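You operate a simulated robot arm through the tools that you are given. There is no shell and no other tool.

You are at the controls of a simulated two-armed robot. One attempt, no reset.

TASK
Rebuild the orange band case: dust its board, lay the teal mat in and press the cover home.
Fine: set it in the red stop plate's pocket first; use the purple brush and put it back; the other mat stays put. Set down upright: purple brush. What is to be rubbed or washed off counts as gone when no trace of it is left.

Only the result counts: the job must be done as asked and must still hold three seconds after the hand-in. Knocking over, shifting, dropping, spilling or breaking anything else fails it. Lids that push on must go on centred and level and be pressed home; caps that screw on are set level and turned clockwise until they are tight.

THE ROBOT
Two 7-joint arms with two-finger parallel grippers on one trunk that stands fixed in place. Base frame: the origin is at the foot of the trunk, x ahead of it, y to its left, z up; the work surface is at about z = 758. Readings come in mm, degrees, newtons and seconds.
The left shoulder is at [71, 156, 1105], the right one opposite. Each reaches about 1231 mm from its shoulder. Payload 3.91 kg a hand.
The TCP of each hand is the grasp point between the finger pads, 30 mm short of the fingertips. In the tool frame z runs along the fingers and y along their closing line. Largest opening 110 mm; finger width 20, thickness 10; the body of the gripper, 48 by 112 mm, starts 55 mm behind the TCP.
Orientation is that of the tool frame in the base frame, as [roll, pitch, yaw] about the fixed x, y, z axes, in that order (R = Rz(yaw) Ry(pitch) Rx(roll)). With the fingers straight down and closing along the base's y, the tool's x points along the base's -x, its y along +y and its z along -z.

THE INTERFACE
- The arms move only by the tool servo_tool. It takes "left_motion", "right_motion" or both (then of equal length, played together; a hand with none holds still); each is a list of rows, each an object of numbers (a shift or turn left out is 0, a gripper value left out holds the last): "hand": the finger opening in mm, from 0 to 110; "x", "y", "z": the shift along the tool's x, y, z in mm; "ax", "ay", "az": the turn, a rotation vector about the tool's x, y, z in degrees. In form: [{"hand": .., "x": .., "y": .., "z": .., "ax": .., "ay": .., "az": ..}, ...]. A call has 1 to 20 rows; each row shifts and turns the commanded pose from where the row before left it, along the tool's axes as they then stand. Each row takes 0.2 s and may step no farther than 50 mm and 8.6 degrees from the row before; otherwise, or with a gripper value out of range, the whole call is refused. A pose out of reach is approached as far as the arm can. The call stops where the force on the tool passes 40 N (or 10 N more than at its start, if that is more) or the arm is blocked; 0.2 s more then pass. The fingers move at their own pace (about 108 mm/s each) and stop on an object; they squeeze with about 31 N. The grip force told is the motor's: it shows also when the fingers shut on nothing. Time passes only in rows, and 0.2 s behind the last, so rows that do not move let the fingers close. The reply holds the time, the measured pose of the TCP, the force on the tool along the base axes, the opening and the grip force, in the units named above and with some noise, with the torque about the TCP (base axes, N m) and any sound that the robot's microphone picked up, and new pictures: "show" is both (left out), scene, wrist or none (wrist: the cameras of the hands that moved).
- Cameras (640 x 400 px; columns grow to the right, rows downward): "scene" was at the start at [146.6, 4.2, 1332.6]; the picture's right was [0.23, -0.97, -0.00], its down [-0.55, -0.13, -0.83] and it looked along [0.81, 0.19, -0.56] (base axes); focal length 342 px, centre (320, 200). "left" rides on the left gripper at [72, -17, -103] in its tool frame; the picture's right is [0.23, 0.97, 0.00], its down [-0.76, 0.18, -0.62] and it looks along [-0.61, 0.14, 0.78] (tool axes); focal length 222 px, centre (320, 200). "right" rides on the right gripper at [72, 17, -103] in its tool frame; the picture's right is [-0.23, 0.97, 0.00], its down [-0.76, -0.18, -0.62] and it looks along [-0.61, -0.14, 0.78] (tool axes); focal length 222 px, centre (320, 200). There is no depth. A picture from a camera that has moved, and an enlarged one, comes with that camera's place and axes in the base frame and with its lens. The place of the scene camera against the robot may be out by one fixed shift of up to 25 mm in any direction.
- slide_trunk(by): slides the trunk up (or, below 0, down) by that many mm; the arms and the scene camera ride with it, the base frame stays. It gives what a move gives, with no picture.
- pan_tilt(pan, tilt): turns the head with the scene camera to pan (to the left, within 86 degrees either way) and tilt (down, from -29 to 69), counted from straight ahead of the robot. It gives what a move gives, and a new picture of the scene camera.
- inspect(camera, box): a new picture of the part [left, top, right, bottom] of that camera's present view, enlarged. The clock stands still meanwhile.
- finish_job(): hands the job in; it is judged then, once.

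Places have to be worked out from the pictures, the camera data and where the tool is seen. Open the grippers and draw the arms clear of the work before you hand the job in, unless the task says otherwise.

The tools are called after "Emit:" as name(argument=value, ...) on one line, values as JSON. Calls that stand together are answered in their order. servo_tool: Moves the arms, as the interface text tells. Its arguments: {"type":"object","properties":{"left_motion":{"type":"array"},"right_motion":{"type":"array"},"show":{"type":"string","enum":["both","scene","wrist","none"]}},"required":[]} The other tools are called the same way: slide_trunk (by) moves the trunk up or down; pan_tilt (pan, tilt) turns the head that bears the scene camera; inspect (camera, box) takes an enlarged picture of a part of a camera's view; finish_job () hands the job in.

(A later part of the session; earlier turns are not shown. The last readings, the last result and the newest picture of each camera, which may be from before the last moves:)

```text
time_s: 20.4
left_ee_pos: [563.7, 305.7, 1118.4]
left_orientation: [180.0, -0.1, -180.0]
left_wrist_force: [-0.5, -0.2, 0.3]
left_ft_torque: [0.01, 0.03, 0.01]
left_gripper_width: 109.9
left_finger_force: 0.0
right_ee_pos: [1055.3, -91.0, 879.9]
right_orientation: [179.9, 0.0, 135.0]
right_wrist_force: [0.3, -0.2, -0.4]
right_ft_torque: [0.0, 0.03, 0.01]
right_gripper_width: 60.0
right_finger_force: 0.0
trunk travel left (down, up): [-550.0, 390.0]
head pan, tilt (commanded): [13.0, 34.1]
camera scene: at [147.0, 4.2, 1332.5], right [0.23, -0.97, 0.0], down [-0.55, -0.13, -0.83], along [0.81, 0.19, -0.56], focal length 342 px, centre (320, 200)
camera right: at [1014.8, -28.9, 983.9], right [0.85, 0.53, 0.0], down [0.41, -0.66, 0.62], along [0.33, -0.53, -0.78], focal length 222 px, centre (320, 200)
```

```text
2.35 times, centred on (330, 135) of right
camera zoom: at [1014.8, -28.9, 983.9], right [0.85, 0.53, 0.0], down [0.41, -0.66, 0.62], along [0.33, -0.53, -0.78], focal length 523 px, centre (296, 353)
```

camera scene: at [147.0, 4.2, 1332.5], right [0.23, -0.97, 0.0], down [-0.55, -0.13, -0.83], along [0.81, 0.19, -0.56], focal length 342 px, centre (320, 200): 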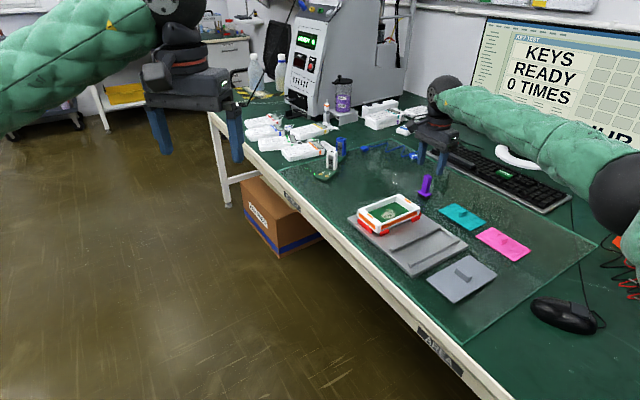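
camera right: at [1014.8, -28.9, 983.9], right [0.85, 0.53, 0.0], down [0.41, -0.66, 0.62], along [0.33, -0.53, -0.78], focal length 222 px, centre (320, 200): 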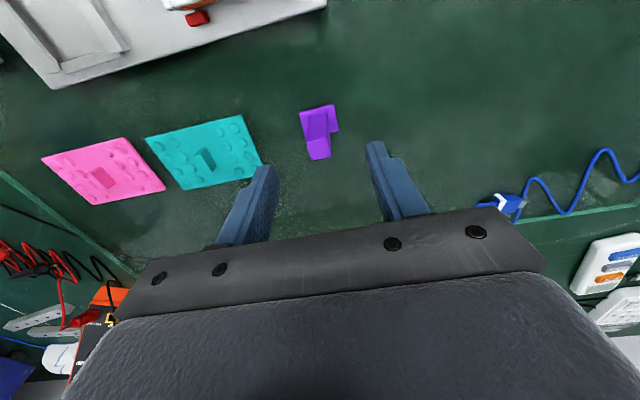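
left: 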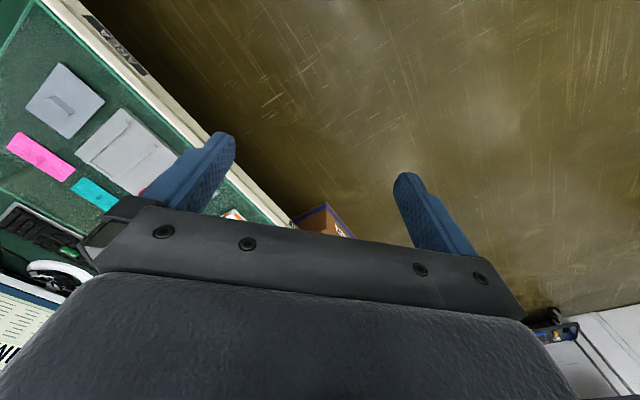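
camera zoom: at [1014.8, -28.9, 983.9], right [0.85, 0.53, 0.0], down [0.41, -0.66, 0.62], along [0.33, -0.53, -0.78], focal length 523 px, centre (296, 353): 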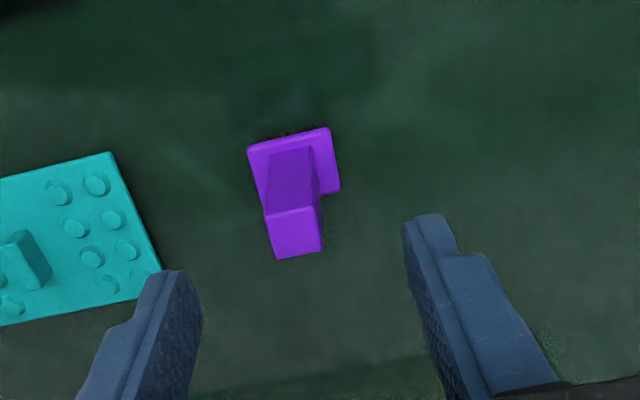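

The brush is centred between the fingers within ~2 mm. I descend so the fingertips end about 10 mm above the brush's foot and close on the handle.

Emit:
servo_tool(right_motion=[{"hand": 50, "x": 2, "z": 20}, {"z": 20}, {"z": 15}, {"z": 7}, {}, {"hand": 10}, {"hand": 10}, {"hand": 10}, {}], show="both")

Emit:
inspect(camera="scene", box=[380, 140, 480, 210])

```text
time_s: 22.4
left_ee_pos: [564.9, 306.8, 1118.0]
left_orientation: [179.9, 0.0, 180.0]
left_wrist_force: [-0.3, -0.2, 1.0]
left_ft_torque: [0.01, -0.03, 0.02]
left_gripper_width: 109.8
left_finger_force: 0.1
right_ee_pos: [1053.1, -91.3, 817.8]
right_orientation: [-179.9, 0.0, 135.0]
right_wrist_force: [-0.1, 0.2, 0.0]
right_ft_torque: [-0.02, 0.0, -0.01]
right_gripper_width: 17.0
right_finger_force: 31.2
trunk travel left (down, up): [-550.0, 390.0]
head pan, tilt (commanded): [13.0, 34.1]
camera scene: at [146.8, 4.3, 1332.6], right [0.23, -0.97, 0.0], down [-0.55, -0.13, -0.83], along [0.81, 0.19, -0.56], focal length 342 px, centre (320, 200)
camera right: at [1013.5, -28.1, 920.9], right [0.85, 0.53, 0.0], down [0.41, -0.66, 0.62], along [0.33, -0.53, -0.78], focal length 222 px, centre (320, 200)
```

scene: 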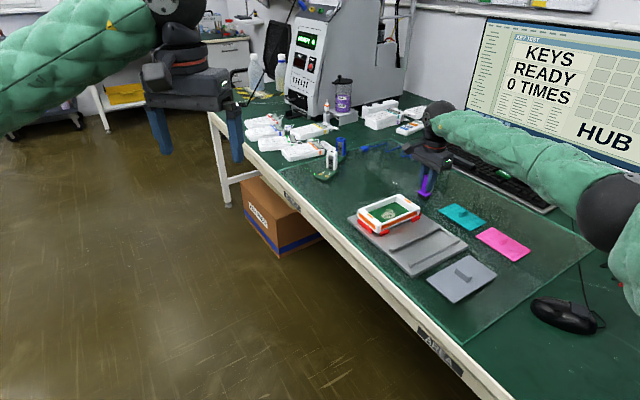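
right: 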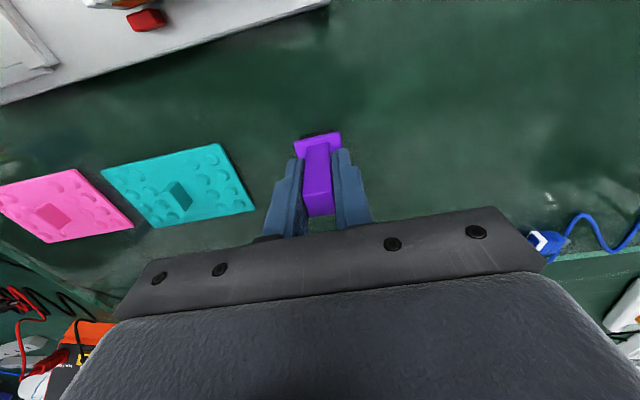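

```text
5.71 times, centred on (430, 175) of scene
camera zoom: at [146.8, 4.3, 1332.6], right [0.23, -0.97, 0.0], down [-0.55, -0.13, -0.83], along [0.81, 0.19, -0.56], focal length 1957 px, centre (-309, 343)
```

zoom: 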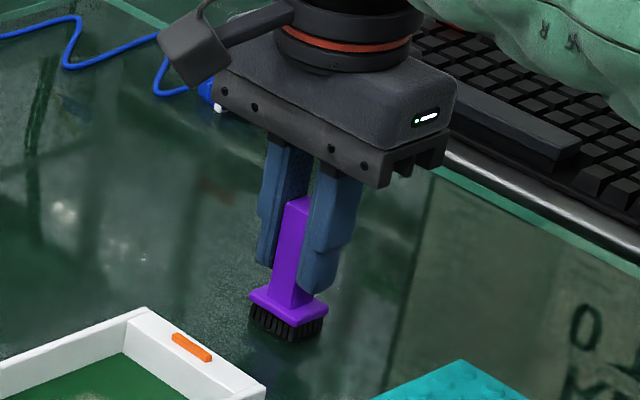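

The brush is held (17 mm handle). I lift it 60 mm straight up and carry it over the case centre.

Emit:
servo_tool(right_motion=[{"z": -10}, {"z": -20}, {"z": -30}, {"x": 34.5, "y": -6.7}, {"x": 34.5, "y": -6.7}, {"x": 34.5, "y": -6.7}, {"x": 34.5, "y": -6.8}, {"x": 34.5, "y": -6.8}, {}, {}], show="both")

Emit:
inspect(camera="scene", box=[340, 160, 440, 230])

Emit:
inspect(camera="right", box=[180, 0, 420, 240])

```text
time_s: 24.6
left_ee_pos: [562.9, 306.9, 1118.2]
left_orientation: [-179.9, 0.1, -179.9]
left_wrist_force: [-0.5, 0.1, 0.2]
left_ft_torque: [-0.01, 0.03, -0.04]
left_gripper_width: 110.0
left_finger_force: 0.1
right_ee_pos: [905.3, 7.8, 876.8]
right_orientation: [-179.8, 0.1, 134.9]
right_wrist_force: [-0.4, 0.4, 0.7]
right_ft_torque: [0.0, 0.03, 0.01]
right_gripper_width: 17.1
right_finger_force: 31.9
trunk travel left (down, up): [-550.0, 390.0]
head pan, tilt (commanded): [13.0, 34.1]
camera scene: at [146.5, 4.4, 1332.6], right [0.23, -0.97, 0.0], down [-0.55, -0.13, -0.83], along [0.81, 0.19, -0.56], focal length 342 px, centre (320, 200)
camera right: at [866.4, 70.3, 980.1], right [0.85, 0.53, 0.0], down [0.41, -0.66, 0.62], along [0.33, -0.53, -0.78], focal length 222 px, centre (320, 200)
```

scene: 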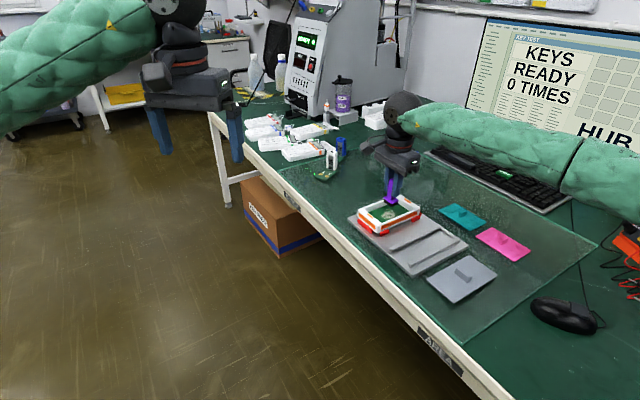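
right: 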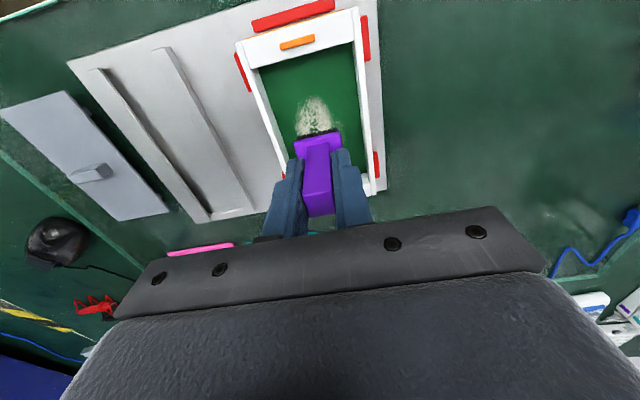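

```text
5.71 times, centred on (390, 195) of scene
camera zoom: at [146.5, 4.4, 1332.6], right [0.23, -0.97, 0.0], down [-0.55, -0.13, -0.83], along [0.81, 0.19, -0.56], focal length 1957 px, centre (-80, 229)
```

zoom: 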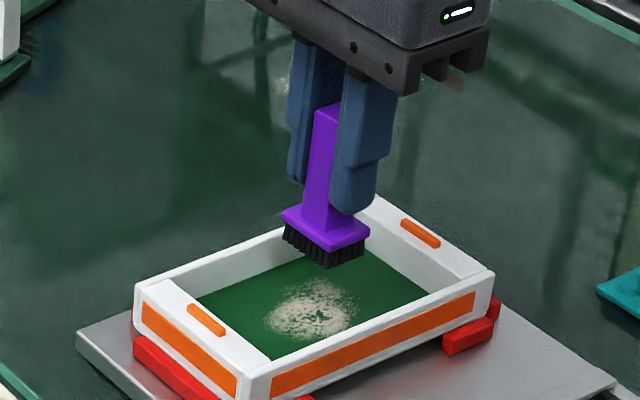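

```text
1.67 times, centred on (300, 120) of right
camera zoom: at [866.4, 70.3, 980.1], right [0.85, 0.53, 0.0], down [0.41, -0.66, 0.62], along [0.33, -0.53, -0.78], focal length 370 px, centre (353, 333)
```

zoom: 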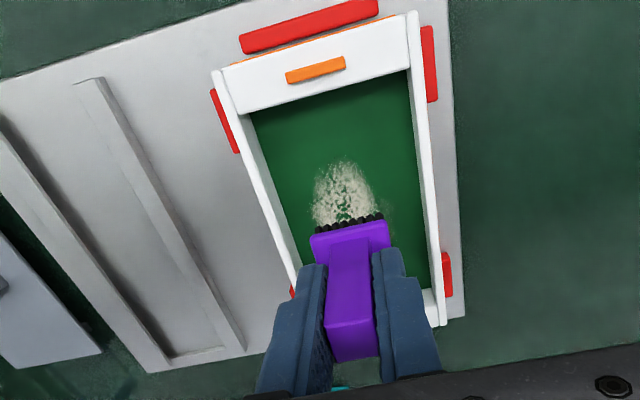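

The brush is centred over the board. I lower it into the case, slowing down as the bristles approach the board.

Emit:
servo_tool(right_motion=[{"z": 15}, {"z": 12}, {"z": 8}, {"z": 3}, {"z": 1.5}, {"z": 1.5}, {}], show="none")

Emit:
inspect(camera="scene", box=[340, 180, 440, 240])

```text
time_s: 26.2
left_ee_pos: [563.2, 306.4, 1118.1]
left_orientation: [-180.0, 0.0, -180.0]
left_wrist_force: [0.2, 0.1, 0.1]
left_ft_torque: [-0.01, 0.02, 0.0]
left_gripper_width: 110.2
left_finger_force: 0.1
right_ee_pos: [907.3, 6.9, 838.9]
right_orientation: [180.0, 0.2, 135.0]
right_wrist_force: [5.9, 0.6, 19.1]
right_ft_torque: [-0.02, -0.32, 0.01]
right_gripper_width: 17.1
right_finger_force: 31.2
trunk travel left (down, up): [-550.0, 390.0]
head pan, tilt (commanded): [13.0, 34.1]
```

```text
6.40 times, centred on (390, 210) of scene
camera zoom: at [145.4, 4.4, 1333.0], right [0.23, -0.97, 0.0], down [-0.55, -0.13, -0.83], along [0.81, 0.19, -0.56], focal length 2192 px, centre (-128, 136)
```

zoom: 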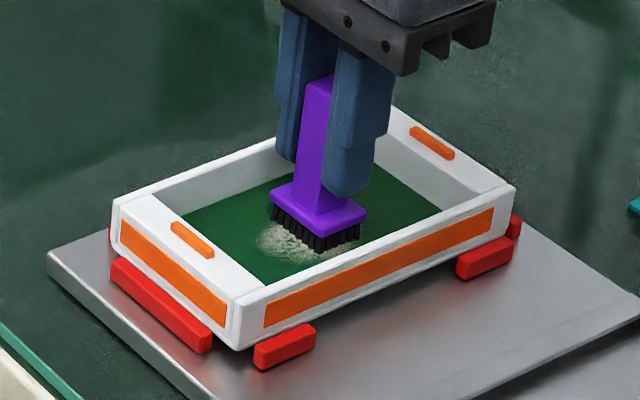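

Bristles are on the board with 19 N (board at z ≈ 778). I ease off a millimetre and sweep lanes along the case's length.

Emit:
servo_tool(right_motion=[{"z": -0.8}, {"x": 8}, {"x": 8}, {"x": 8}, {"x": 8}, {"y": -7}, {"y": -7}, {"x": -12.8}, {"x": -12.8}, {"x": -12.8}, {"x": -12.8}, {"x": -12.8}, {"y": 7}, {"y": 7}, {"x": 12.8}, {"x": 12.8}, {"x": 12.8}, {"x": 12.8}, {"x": 12.8}, {}], show="both")

Emit:
inspect(camera="scene", box=[340, 180, 440, 240])

```text
time_s: 30.4
left_ee_pos: [561.3, 305.6, 1118.5]
left_orientation: [-180.0, 0.0, -179.9]
left_wrist_force: [0.0, -0.2, -0.4]
left_ft_torque: [0.0, -0.01, 0.03]
left_gripper_width: 110.2
left_finger_force: 0.1
right_ee_pos: [883.3, 29.9, 838.4]
right_orientation: [-180.0, 0.0, 135.0]
right_wrist_force: [3.6, -2.7, 19.1]
right_ft_torque: [-0.17, -0.1, 0.02]
right_gripper_width: 17.0
right_finger_force: 31.1
trunk travel left (down, up): [-550.0, 390.0]
head pan, tilt (commanded): [13.0, 34.1]
camera scene: at [145.2, 4.0, 1332.8], right [0.23, -0.97, 0.0], down [-0.55, -0.13, -0.83], along [0.81, 0.19, -0.56], focal length 342 px, centre (320, 200)
camera right: at [843.5, 92.8, 941.7], right [0.85, 0.53, 0.0], down [0.41, -0.66, 0.62], along [0.33, -0.53, -0.78], focal length 222 px, centre (320, 200)
```

scene: 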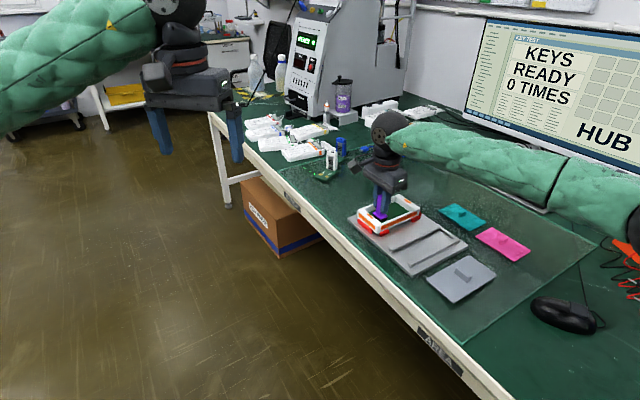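
right: 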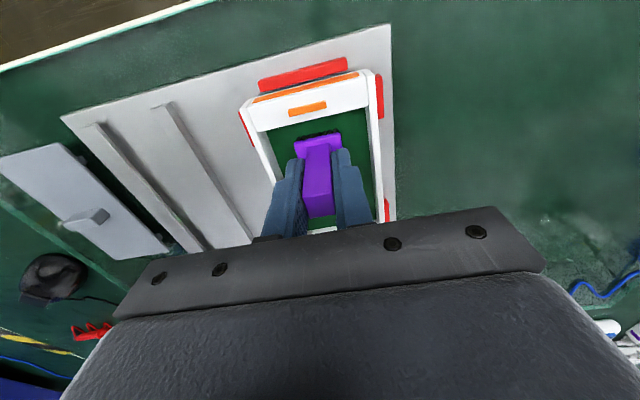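

```text
6.40 times, centred on (390, 210) of scene
camera zoom: at [145.2, 4.0, 1332.8], right [0.23, -0.97, 0.0], down [-0.55, -0.13, -0.83], along [0.81, 0.19, -0.56], focal length 2192 px, centre (-128, 136)
```

zoom: 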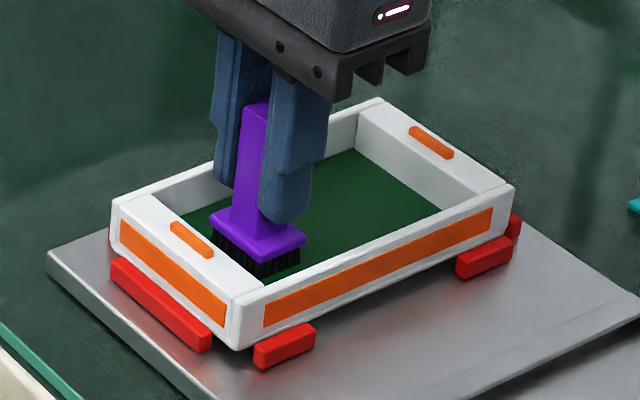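

The visible dust is nearly gone. I sweep the remaining side lane and repeat the others so nothing is left under the brush path.

Emit:
servo_tool(right_motion=[{"y": 8}, {"y": 8}, {"x": -12.8}, {"x": -12.8}, {"x": -12.8}, {"x": -12.8}, {"x": -12.8}, {"y": -8}, {"y": -8}, {"x": 12.8}, {"x": 12.8}, {"x": 12.8}, {"x": 12.8}, {"x": 12.8}, {"y": -8}, {"y": -8}, {}], show="none")

Emit:
servo_tool(right_motion=[{"x": -12.8}, {"x": -12.8}, {"x": -12.8}, {"x": -12.8}, {"x": -12.8}, {"y": 8}, {"y": 8}, {"x": 16}, {"x": 16}, {"z": -10}, {"z": -20}, {"z": -20}, {"x": -30, "z": -20}, {"x": -30, "z": -20}, {}], show="both")

Emit:
inspect(camera="scene", box=[340, 180, 440, 240])

Emit:
inspect(camera="right", box=[230, 0, 410, 180])

```text
time_s: 34.0
left_ee_pos: [562.9, 307.6, 1118.5]
left_orientation: [-180.0, 0.0, -179.9]
left_wrist_force: [-0.4, -0.6, -0.2]
left_ft_torque: [0.01, -0.01, 0.0]
left_gripper_width: 109.9
left_finger_force: 0.1
right_ee_pos: [870.9, 16.9, 837.5]
right_orientation: [179.9, 0.0, 135.0]
right_wrist_force: [1.1, 2.7, 12.5]
right_ft_torque: [0.15, -0.05, -0.03]
right_gripper_width: 16.9
right_finger_force: 31.2
trunk travel left (down, up): [-550.0, 390.0]
head pan, tilt (commanded): [13.0, 34.1]
```

```text
time_s: 37.2
left_ee_pos: [563.4, 306.0, 1117.9]
left_orientation: [-180.0, 0.1, 180.0]
left_wrist_force: [0.4, -1.0, -0.5]
left_ft_torque: [-0.03, 0.0, -0.01]
left_gripper_width: 110.1
left_finger_force: 0.1
right_ee_pos: [951.8, -34.9, 925.0]
right_orientation: [-180.0, 0.0, 135.0]
right_wrist_force: [0.1, 0.0, -1.0]
right_ft_torque: [0.0, 0.01, 0.0]
right_gripper_width: 17.1
right_finger_force: 31.0
trunk travel left (down, up): [-550.0, 390.0]
head pan, tilt (commanded): [13.0, 34.1]
camera scene: at [146.8, 4.3, 1332.6], right [0.23, -0.97, 0.0], down [-0.55, -0.13, -0.83], along [0.81, 0.19, -0.56], focal length 342 px, centre (320, 200)
camera right: at [910.9, 27.0, 1029.2], right [0.85, 0.53, 0.0], down [0.41, -0.66, 0.62], along [0.33, -0.53, -0.78], focal length 222 px, centre (320, 200)
```

scene: 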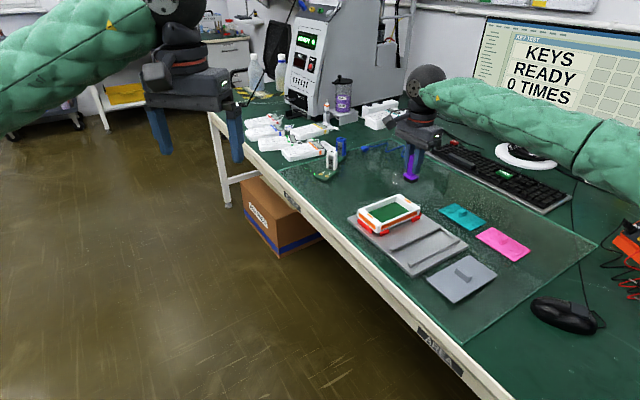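
right: 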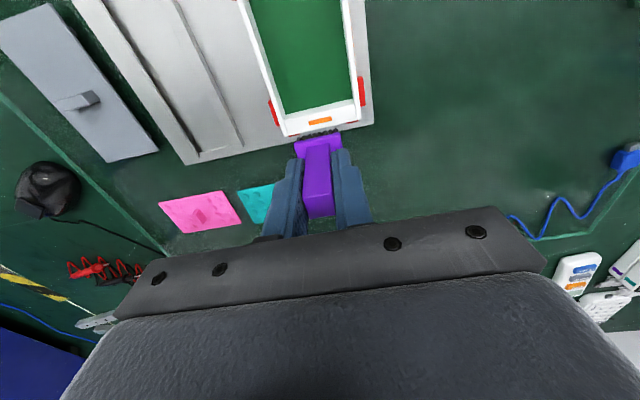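

```text
6.40 times, centred on (390, 210) of scene
camera zoom: at [146.8, 4.3, 1332.6], right [0.23, -0.97, 0.0], down [-0.55, -0.13, -0.83], along [0.81, 0.19, -0.56], focal length 2192 px, centre (-128, 136)
```

zoom: 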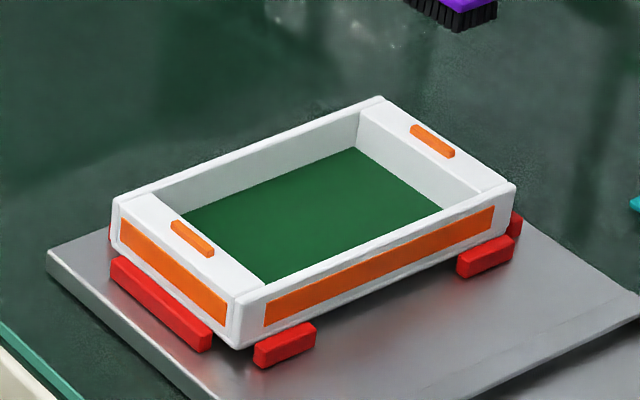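

```text
2.22 times, centred on (320, 90) of right
camera zoom: at [910.9, 27.0, 1029.2], right [0.85, 0.53, 0.0], down [0.41, -0.66, 0.62], along [0.33, -0.53, -0.78], focal length 494 px, centre (320, 444)
```

zoom: 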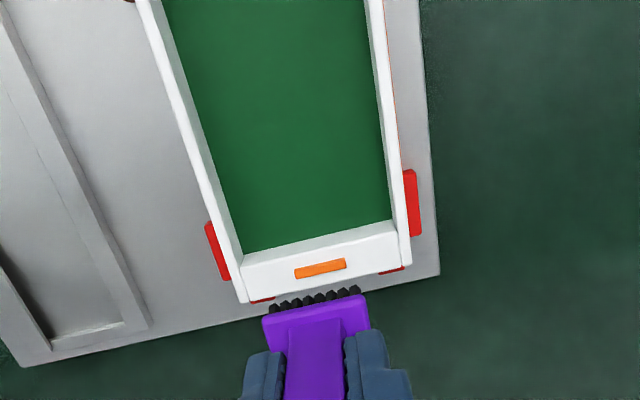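

The board is clean. I carry the brush back to its original spot and lower it most of the way.

Emit:
servo_tool(right_motion=[{"x": -37.5, "y": 11.2}, {"x": -37.5, "y": 11.2}, {"x": -37.5, "y": 11.3}, {}, {"z": 30}, {"z": 30}, {"z": 25}, {"z": 15}, {}, {}], show="both")

Emit:
inspect(camera="scene", box=[380, 140, 480, 210])

```text
time_s: 39.4
left_ee_pos: [563.3, 305.9, 1117.5]
left_orientation: [-180.0, -0.1, 180.0]
left_wrist_force: [0.6, 0.6, 0.6]
left_ft_torque: [0.01, -0.01, 0.04]
left_gripper_width: 110.0
left_finger_force: 0.1
right_ee_pos: [1052.1, -90.3, 825.4]
right_orientation: [-180.0, 0.1, 135.1]
right_wrist_force: [0.2, 0.2, 0.7]
right_ft_torque: [-0.02, -0.01, 0.01]
right_gripper_width: 17.3
right_finger_force: 31.2
trunk travel left (down, up): [-550.0, 390.0]
head pan, tilt (commanded): [13.0, 34.1]
camera scene: at [146.9, 4.3, 1332.5], right [0.23, -0.97, 0.0], down [-0.55, -0.13, -0.83], along [0.81, 0.19, -0.56], focal length 342 px, centre (320, 200)
camera right: at [1012.6, -27.4, 928.7], right [0.85, 0.53, 0.0], down [0.41, -0.66, 0.62], along [0.33, -0.53, -0.78], focal length 222 px, centre (320, 200)
```

scene: 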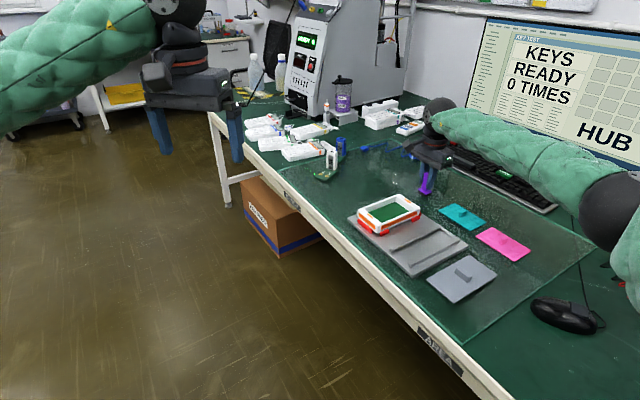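
right: 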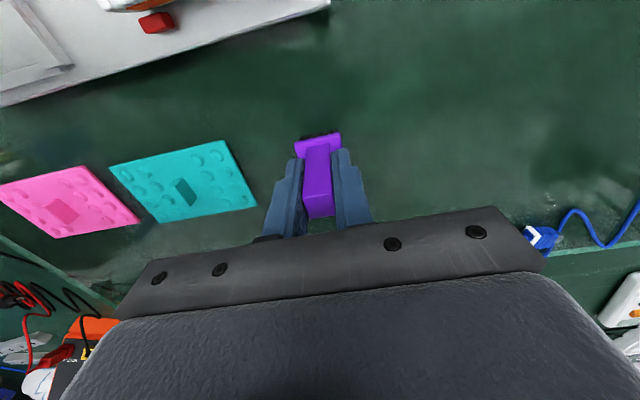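

```text
5.71 times, centred on (430, 175) of scene
camera zoom: at [146.9, 4.3, 1332.5], right [0.23, -0.97, 0.0], down [-0.55, -0.13, -0.83], along [0.81, 0.19, -0.56], focal length 1957 px, centre (-309, 343)
```

zoom: 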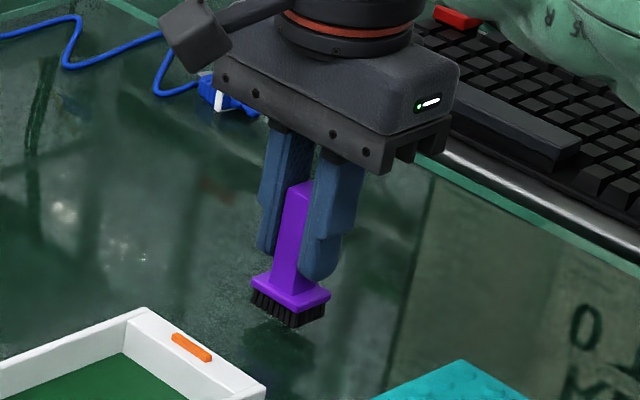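

About 10 mm remains; I lower gently until it touches.

Emit:
servo_tool(right_motion=[{"z": 4}, {"z": 2.5}, {"z": 1.3}, {"z": 1}, {"z": 0.8}, {}], show="none")

Emit:
inspect(camera="scene", box=[400, 160, 460, 205])

```text
time_s: 40.8
left_ee_pos: [562.0, 306.6, 1119.7]
left_orientation: [180.0, 0.1, 179.9]
left_wrist_force: [-0.3, -0.8, -0.6]
left_ft_torque: [0.01, 0.01, 0.02]
left_gripper_width: 110.1
left_finger_force: 0.1
right_ee_pos: [1052.3, -90.6, 819.0]
right_orientation: [180.0, 0.0, 135.1]
right_wrist_force: [-0.1, -0.1, 0.5]
right_ft_torque: [-0.01, -0.01, -0.01]
right_gripper_width: 17.2
right_finger_force: 31.7
trunk travel left (down, up): [-550.0, 390.0]
head pan, tilt (commanded): [13.0, 34.1]
```

```text
8.89 times, centred on (430, 182) of scene
camera zoom: at [146.8, 4.3, 1332.6], right [0.23, -0.97, 0.0], down [-0.55, -0.13, -0.83], along [0.81, 0.19, -0.56], focal length 3044 px, centre (-658, 356)
```

zoom: 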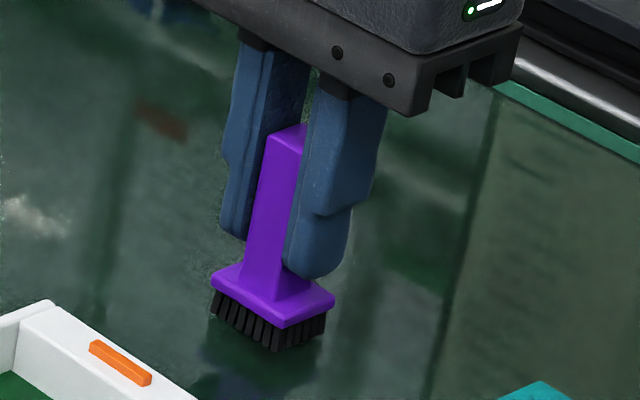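

Not yet touching; I continue in small steps.

Emit:
servo_tool(right_motion=[{"z": 0.7}, {"z": 0.7}, {}], show="none")

```text
time_s: 41.6
left_ee_pos: [562.7, 306.5, 1119.4]
left_orientation: [180.0, -0.1, 179.9]
left_wrist_force: [0.2, -0.2, 0.6]
left_ft_torque: [0.02, -0.04, -0.01]
left_gripper_width: 109.9
left_finger_force: 0.1
right_ee_pos: [1052.5, -91.6, 816.7]
right_orientation: [-180.0, 0.0, 135.1]
right_wrist_force: [-0.2, -1.1, -0.8]
right_ft_torque: [0.03, -0.01, 0.01]
right_gripper_width: 17.1
right_finger_force: 31.3
trunk travel left (down, up): [-550.0, 390.0]
head pan, tilt (commanded): [13.0, 34.1]
```

Emit:
servo_tool(right_motion=[{"z": 0.7}, {"z": 0.7}, {}], show="none")

Emit:
inspect(camera="scene", box=[400, 160, 460, 205])

```text
time_s: 42.4
left_ee_pos: [561.3, 307.5, 1119.8]
left_orientation: [-179.9, 0.1, -180.0]
left_wrist_force: [0.0, -0.1, -0.7]
left_ft_torque: [0.03, -0.03, 0.01]
left_gripper_width: 109.8
left_finger_force: 0.1
right_ee_pos: [1052.0, -91.0, 815.8]
right_orientation: [180.0, 0.0, 135.0]
right_wrist_force: [2.7, 0.4, 7.7]
right_ft_torque: [0.04, -0.11, 0.02]
right_gripper_width: 16.8
right_finger_force: 31.3
trunk travel left (down, up): [-550.0, 390.0]
head pan, tilt (commanded): [13.0, 34.1]
```

```text
8.89 times, centred on (430, 182) of scene
camera zoom: at [146.2, 4.4, 1332.7], right [0.23, -0.97, 0.0], down [-0.55, -0.13, -0.83], along [0.81, 0.19, -0.56], focal length 3044 px, centre (-658, 356)
```

zoom: 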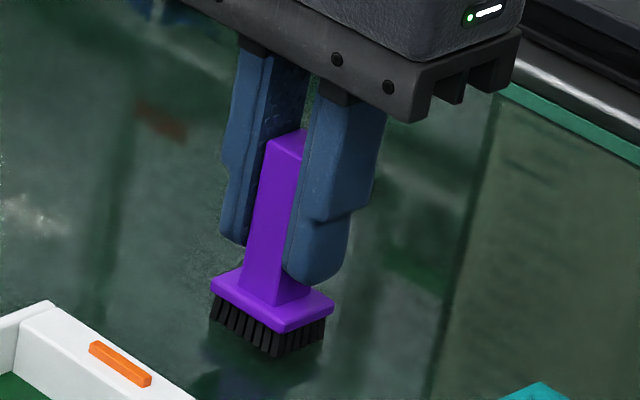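

Touched down with 7.7 N. I ease up slightly, open gently and rise clear.

Emit:
servo_tool(right_motion=[{"z": -0.4}, {"hand": 22}, {"hand": 30}, {"hand": 45}, {"hand": 60}, {}, {"z": -20}, {"z": -35}, {"z": -35}, {"z": -35}, {}], show="both")

Emit:
inspect(camera="scene", box=[400, 160, 460, 205])

Emit:
inspect(camera="right", box=[180, 50, 400, 200])

```text
time_s: 44.8
left_ee_pos: [563.5, 306.2, 1118.5]
left_orientation: [-180.0, -0.1, -180.0]
left_wrist_force: [-0.6, 0.3, 0.4]
left_ft_torque: [0.0, 0.04, -0.03]
left_gripper_width: 109.8
left_finger_force: 0.1
right_ee_pos: [1052.3, -93.9, 938.7]
right_orientation: [-180.0, -0.1, 134.9]
right_wrist_force: [-0.6, -0.5, 0.0]
right_ft_torque: [0.02, 0.02, 0.02]
right_gripper_width: 59.9
right_finger_force: 0.2
trunk travel left (down, up): [-550.0, 390.0]
head pan, tilt (commanded): [13.0, 34.1]
camera scene: at [147.3, 4.1, 1332.5], right [0.23, -0.97, 0.0], down [-0.55, -0.13, -0.83], along [0.81, 0.19, -0.56], focal length 342 px, centre (320, 200)
camera right: at [1013.4, -29.9, 1040.7], right [0.85, 0.53, 0.0], down [0.41, -0.66, 0.62], along [0.33, -0.53, -0.78], focal length 222 px, centre (320, 200)
```

scene: 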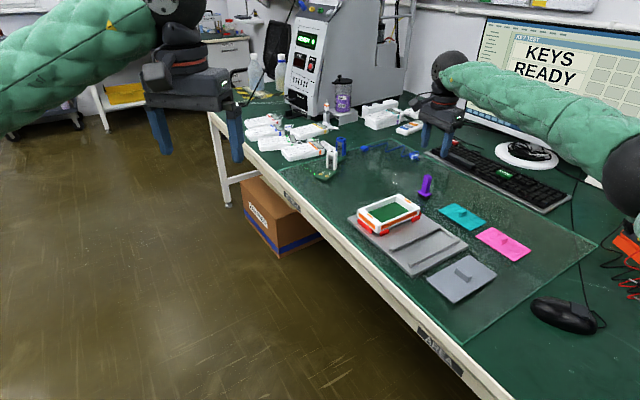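
right: 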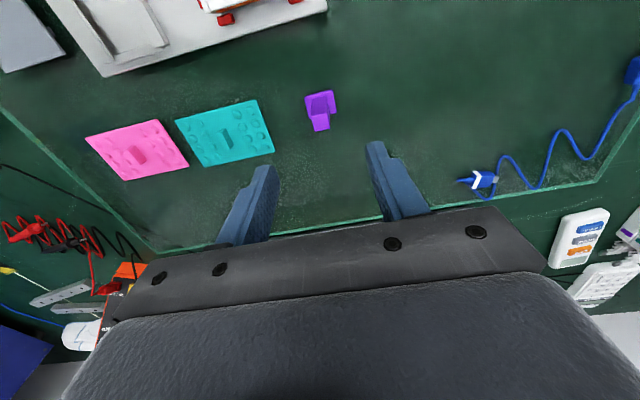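

```text
8.89 times, centred on (430, 182) of scene
camera zoom: at [147.3, 4.1, 1332.5], right [0.23, -0.97, 0.0], down [-0.55, -0.13, -0.83], along [0.81, 0.19, -0.56], focal length 3044 px, centre (-658, 356)
```

zoom: 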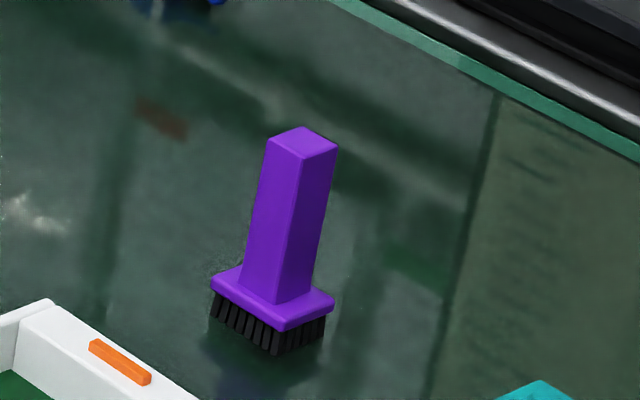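

```text
2.67 times, centred on (290, 125) of right
camera zoom: at [1013.4, -29.9, 1040.7], right [0.85, 0.53, 0.0], down [0.41, -0.66, 0.62], along [0.33, -0.53, -0.78], focal length 592 px, centre (400, 400)
```

zoom: 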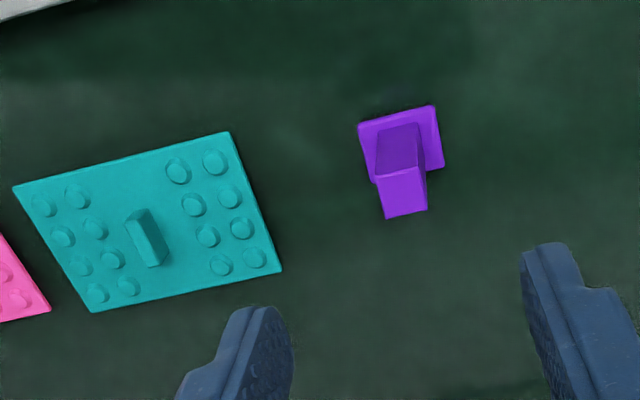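

The brush stands upright in its place. The teal mat (≈110 × 70 mm, long side along the 45° direction) is next; I move above its fin.

Emit:
servo_tool(right_motion=[{"hand": 60, "x": -3.7, "y": -32.1}, {"x": -3.7, "y": -32.1}, {"x": -3.7, "y": -32.1}, {"x": -3.7, "y": -32.1}, {"z": 25}, {"z": 25}, {}, {}], show="both")

Emit:
inspect(camera="right", box=[230, 50, 410, 220])

Emit:
inspect(camera="scene", box=[430, 190, 540, 270])

```text
time_s: 46.6
left_ee_pos: [563.2, 305.4, 1118.2]
left_orientation: [180.0, 0.0, -180.0]
left_wrist_force: [0.4, 0.1, -0.4]
left_ft_torque: [-0.01, -0.03, -0.03]
left_gripper_width: 110.2
left_finger_force: 0.1
right_ee_pos: [973.1, -192.8, 888.5]
right_orientation: [180.0, 0.0, 135.0]
right_wrist_force: [-0.1, 0.0, -0.4]
right_ft_torque: [0.0, -0.02, -0.04]
right_gripper_width: 59.9
right_finger_force: 0.2
trunk travel left (down, up): [-550.0, 390.0]
head pan, tilt (commanded): [13.0, 34.1]
camera scene: at [146.8, 3.9, 1332.5], right [0.23, -0.97, 0.0], down [-0.55, -0.13, -0.83], along [0.81, 0.19, -0.56], focal length 342 px, centre (320, 200)
camera right: at [933.3, -130.2, 992.9], right [0.85, 0.53, 0.0], down [0.41, -0.66, 0.62], along [0.33, -0.53, -0.78], focal length 222 px, centre (320, 200)
```

scene: 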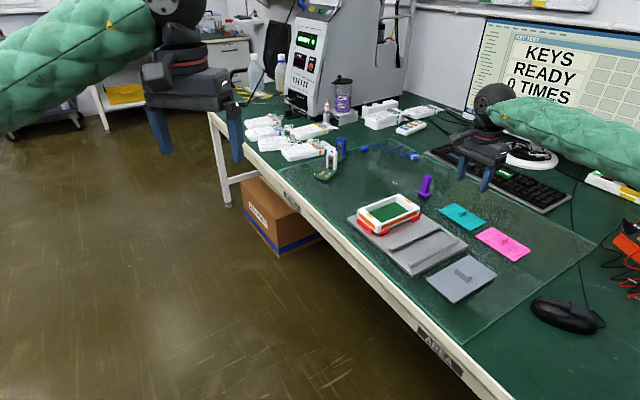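
right: 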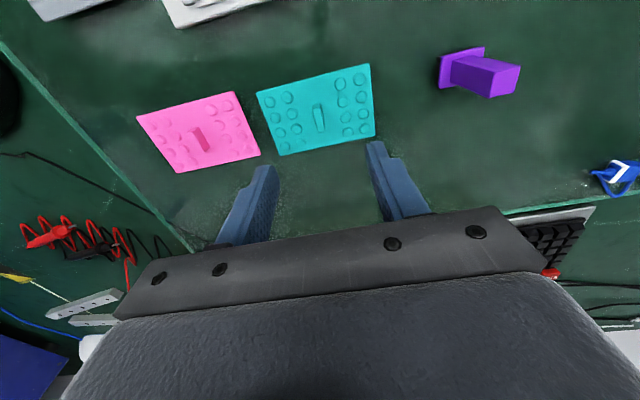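

```text
2.35 times, centred on (320, 135) of right
camera zoom: at [933.3, -130.2, 992.9], right [0.85, 0.53, 0.0], down [0.41, -0.66, 0.62], along [0.33, -0.53, -0.78], focal length 523 px, centre (320, 353)
```

zoom: 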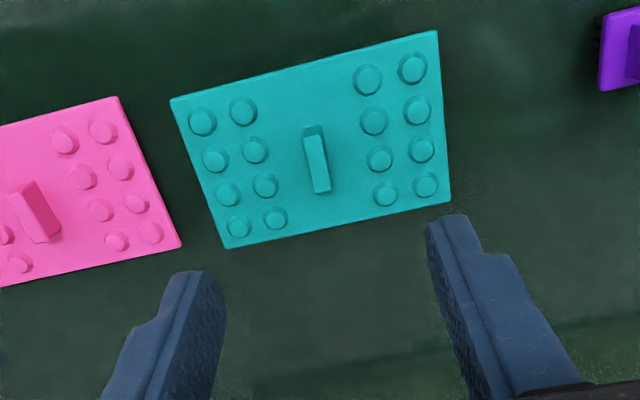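

```text
5.00 times, centred on (485, 230) of scene
camera zoom: at [146.8, 3.9, 1332.5], right [0.23, -0.97, 0.0], down [-0.55, -0.13, -0.83], along [0.81, 0.19, -0.56], focal length 1712 px, centre (-505, 50)
```

zoom: 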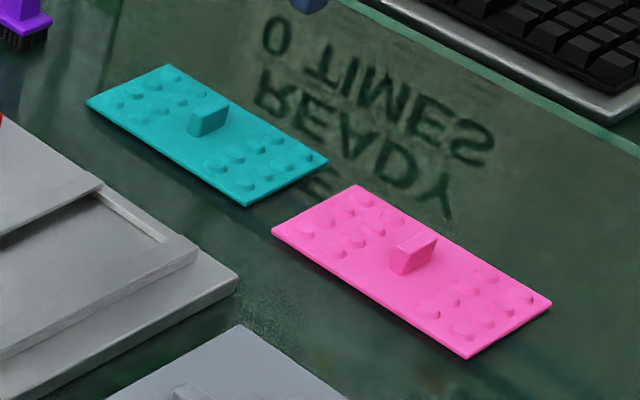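

The hand is centred over the teal mat's fin (≈23 × 8 × 14 mm, closing direction right). I narrow the fingers to 18 mm and descend to just above the fin to verify.

Emit:
servo_tool(right_motion=[{"hand": 18, "x": -0.5, "y": -0.5, "z": 25}, {"z": 25}, {"z": 20}, {"z": 6}, {}, {}], show="wrist")

Emit:
inspect(camera="right", box=[240, 100, 400, 220])

Emit:
inspect(camera="scene", box=[425, 180, 505, 240])

```text
time_s: 48.0
left_ee_pos: [564.0, 307.9, 1118.2]
left_orientation: [-179.9, 0.1, 179.9]
left_wrist_force: [-1.0, 0.4, 0.1]
left_ft_torque: [0.07, 0.03, -0.01]
left_gripper_width: 110.1
left_finger_force: 0.1
right_ee_pos: [973.3, -192.9, 814.6]
right_orientation: [-179.9, 0.0, 135.0]
right_wrist_force: [0.5, 0.1, 0.4]
right_ft_torque: [0.02, -0.01, 0.01]
right_gripper_width: 17.9
right_finger_force: 0.1
trunk travel left (down, up): [-550.0, 390.0]
head pan, tilt (commanded): [13.0, 34.1]
camera right: at [932.4, -130.8, 917.3], right [0.85, 0.53, 0.0], down [0.41, -0.66, 0.62], along [0.33, -0.53, -0.78], focal length 222 px, centre (320, 200)
```

right: 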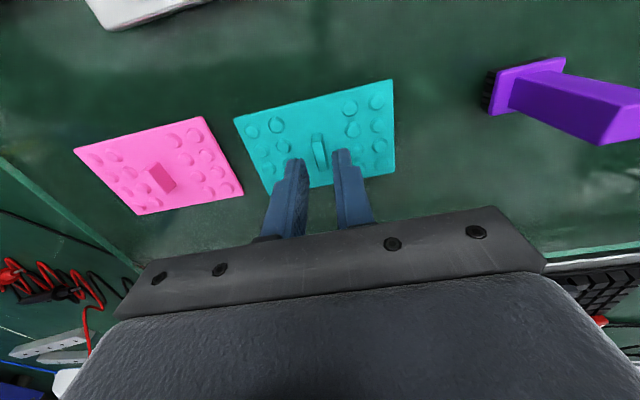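

```text
3.33 times, centred on (320, 160) of right
camera zoom: at [932.4, -130.8, 917.3], right [0.85, 0.53, 0.0], down [0.41, -0.66, 0.62], along [0.33, -0.53, -0.78], focal length 740 px, centre (320, 333)
```

zoom: 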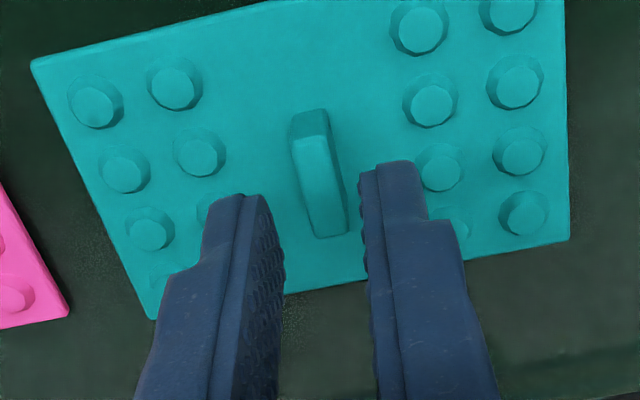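

```text
6.67 times, centred on (465, 210) of scene
camera zoom: at [146.7, 4.2, 1332.6], right [0.23, -0.97, 0.0], down [-0.55, -0.13, -0.83], along [0.81, 0.19, -0.56], focal length 2283 px, centre (-647, 133)
```

zoom: 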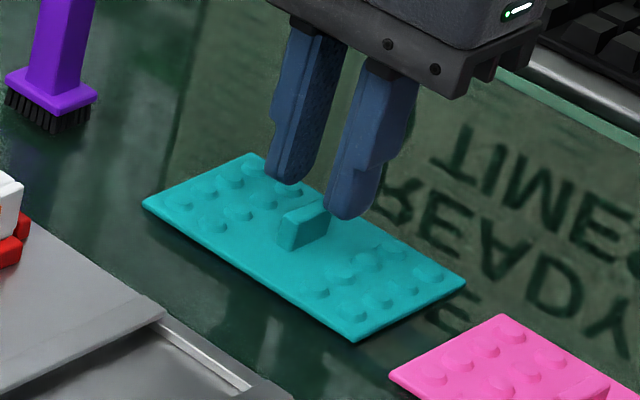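

The fin is centred between the fingers. I descend 20 mm and close on it.

Emit:
servo_tool(right_motion=[{"x": -0.8, "z": 10}, {"z": 6}, {"z": 3}, {"z": 1}, {}, {"hand": 3}, {"hand": 3}, {"hand": 3}, {}], show="none")

Emit:
inspect(camera="right", box=[240, 100, 400, 220])

Emit:
inspect(camera="scene", box=[425, 180, 505, 240])

```text
time_s: 50.0
left_ee_pos: [562.4, 306.0, 1118.0]
left_orientation: [-179.9, 0.0, -180.0]
left_wrist_force: [0.6, -0.5, -0.6]
left_ft_torque: [0.01, -0.01, -0.02]
left_gripper_width: 109.8
left_finger_force: 0.0
right_ee_pos: [972.1, -193.8, 793.2]
right_orientation: [180.0, 0.0, 134.9]
right_wrist_force: [-0.6, 1.0, 1.0]
right_ft_torque: [0.02, -0.02, -0.01]
right_gripper_width: 6.8
right_finger_force: 31.0
trunk travel left (down, up): [-550.0, 390.0]
head pan, tilt (commanded): [13.0, 34.1]
```

```text
3.33 times, centred on (320, 160) of right
camera zoom: at [932.7, -131.0, 897.2], right [0.85, 0.53, 0.0], down [0.41, -0.66, 0.62], along [0.33, -0.53, -0.78], focal length 740 px, centre (320, 333)
```

zoom: 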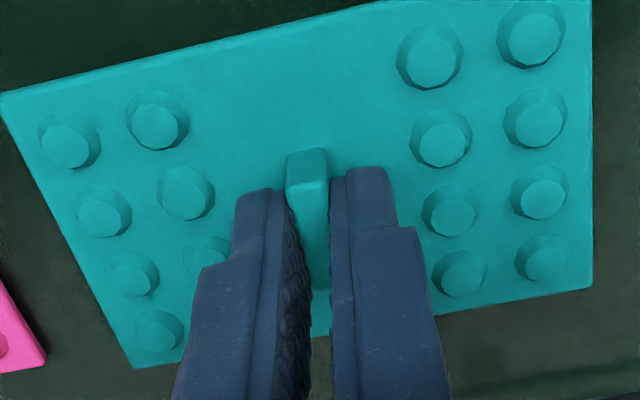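

```text
6.67 times, centred on (465, 210) of scene
camera zoom: at [146.6, 4.3, 1332.6], right [0.23, -0.97, 0.0], down [-0.55, -0.13, -0.83], along [0.81, 0.19, -0.56], focal length 2283 px, centre (-647, 133)
```

zoom: 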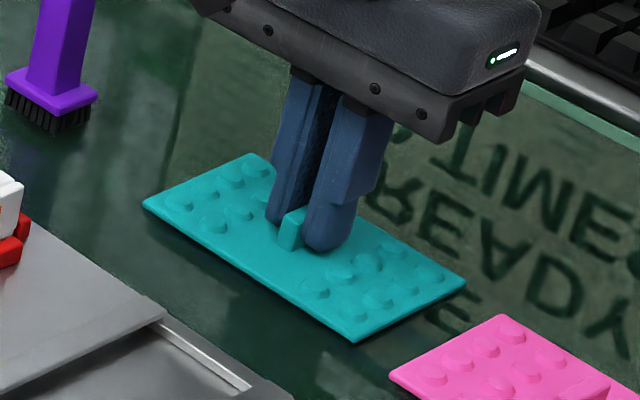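

The fin is held at 6.8 mm. I lift the mat 80 mm and check that it hangs level.

Emit:
servo_tool(right_motion=[{"z": -5}, {"z": -15}, {"z": -30}, {"z": -30}, {}, {}], show="both")

Emit:
inspect(camera="scene", box=[425, 150, 525, 230])

```text
time_s: 51.4
left_ee_pos: [563.3, 306.6, 1117.5]
left_orientation: [180.0, 0.1, -179.9]
left_wrist_force: [-0.5, -0.2, -0.1]
left_ft_torque: [-0.01, 0.02, 0.01]
left_gripper_width: 110.1
left_finger_force: 0.1
right_ee_pos: [971.6, -194.2, 875.1]
right_orientation: [-180.0, 0.0, 135.0]
right_wrist_force: [-0.7, -0.3, -0.9]
right_ft_torque: [0.03, -0.02, 0.03]
right_gripper_width: 6.8
right_finger_force: 30.9
trunk travel left (down, up): [-550.0, 390.0]
head pan, tilt (commanded): [13.0, 34.1]
camera scene: at [146.4, 4.3, 1332.6], right [0.23, -0.97, 0.0], down [-0.55, -0.13, -0.83], along [0.81, 0.19, -0.56], focal length 342 px, centre (320, 200)
camera right: at [931.6, -131.1, 979.2], right [0.85, 0.53, 0.0], down [0.41, -0.66, 0.62], along [0.33, -0.53, -0.78], focal length 222 px, centre (320, 200)
```

scene: 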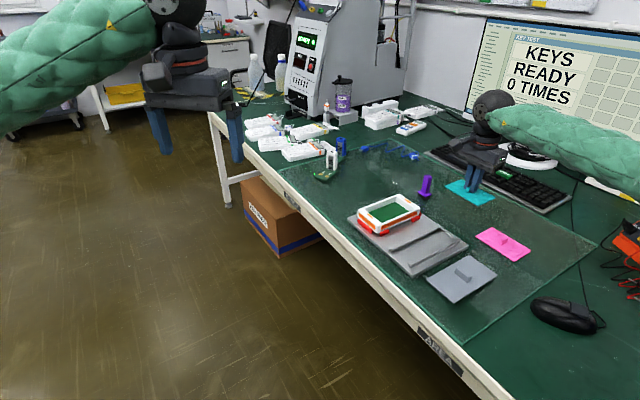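
right: 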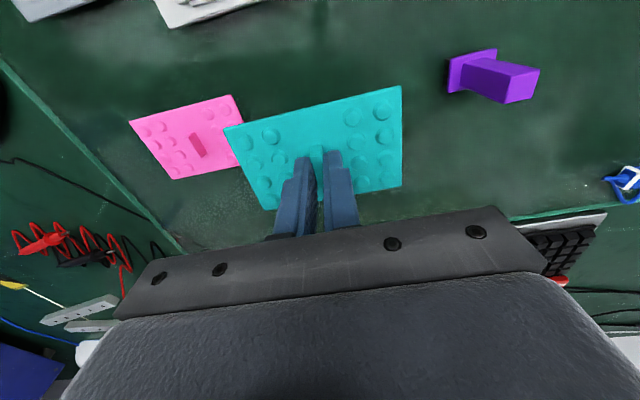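

```text
5.00 times, centred on (475, 190) of scene
camera zoom: at [146.4, 4.3, 1332.6], right [0.23, -0.97, 0.0], down [-0.55, -0.13, -0.83], along [0.81, 0.19, -0.56], focal length 1712 px, centre (-455, 250)
```

zoom: 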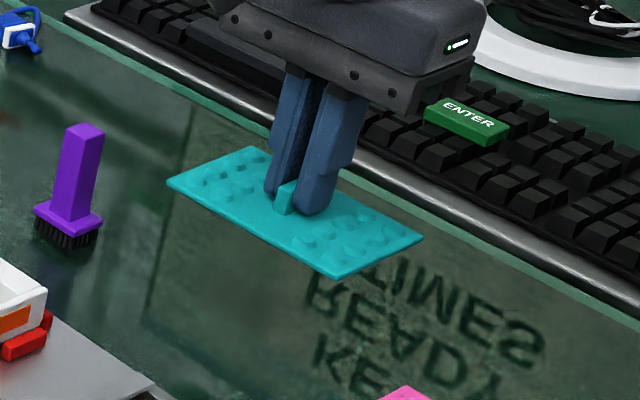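

The mat hangs level and centred in the grip. I carry it over the case and turn it 90° so its long side matches the case.

Emit:
servo_tool(right_motion=[{"x": 37.8, "y": 19.0}, {"x": 37.8, "y": 19.0}, {"x": 37.8, "y": 19.0}, {"x": 37.8, "y": 19.1}, {"x": 37.0, "y": 19.1}, {"az": -7.5}, {"az": -7.5}, {"az": -7.5}, {"az": -7.5}, {"az": -7.5}, {"az": -7.5}, {"az": -7.5}, {"az": -7.5}, {"az": -7.5}, {"az": -7.5}, {"az": -7.5}, {"az": -7.5}, {}, {}], show="both")

Emit:
inspect(camera="right", box=[180, 0, 460, 220])

Emit:
inspect(camera="scene", box=[340, 160, 440, 240])

```text
time_s: 55.4
left_ee_pos: [563.7, 306.2, 1116.1]
left_orientation: [-179.9, 0.0, -179.9]
left_wrist_force: [-0.2, 0.7, -0.6]
left_ft_torque: [-0.01, 0.0, -0.02]
left_gripper_width: 110.2
left_finger_force: 0.0
right_ee_pos: [907.5, 7.4, 874.1]
right_orientation: [-180.0, 0.0, -134.9]
right_wrist_force: [-1.1, -0.3, -0.3]
right_ft_torque: [0.0, 0.03, -0.02]
right_gripper_width: 7.1
right_finger_force: 31.0
trunk travel left (down, up): [-550.0, 390.0]
head pan, tilt (commanded): [13.0, 34.1]
camera scene: at [146.7, 4.3, 1332.6], right [0.23, -0.97, 0.0], down [-0.55, -0.13, -0.83], along [0.81, 0.19, -0.56], focal length 342 px, centre (320, 200)
camera right: at [843.7, -32.1, 977.4], right [-0.53, 0.85, 0.0], down [0.66, 0.41, 0.62], along [0.53, 0.33, -0.78], focal length 222 px, centre (320, 200)
```

scene: 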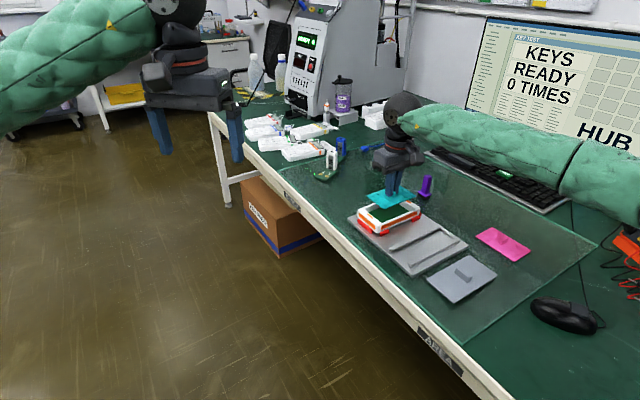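
right: 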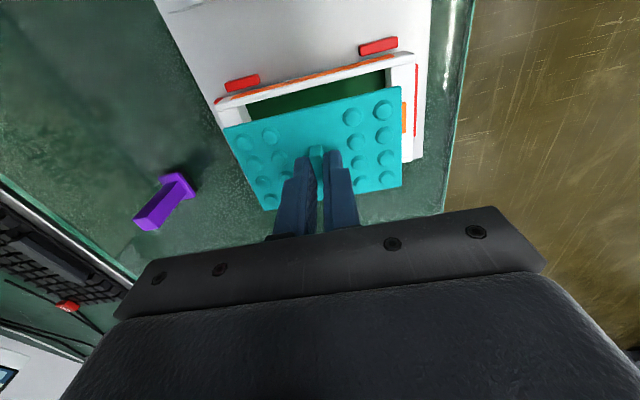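

```text
1.82 times, centred on (320, 110) of right
camera zoom: at [843.7, -32.1, 977.4], right [-0.53, 0.85, 0.0], down [0.66, 0.41, 0.62], along [0.53, 0.33, -0.78], focal length 404 px, centre (320, 364)
```

zoom: 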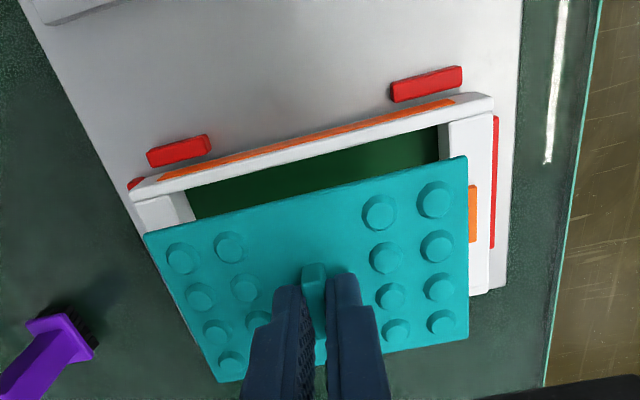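

```text
5.00 times, centred on (390, 200) of scene
camera zoom: at [146.7, 4.3, 1332.6], right [0.23, -0.97, 0.0], down [-0.55, -0.13, -0.83], along [0.81, 0.19, -0.56], focal length 1712 px, centre (-30, 200)
```

zoom: 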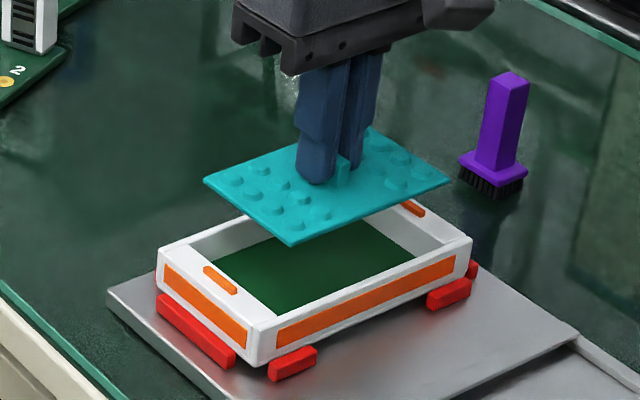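

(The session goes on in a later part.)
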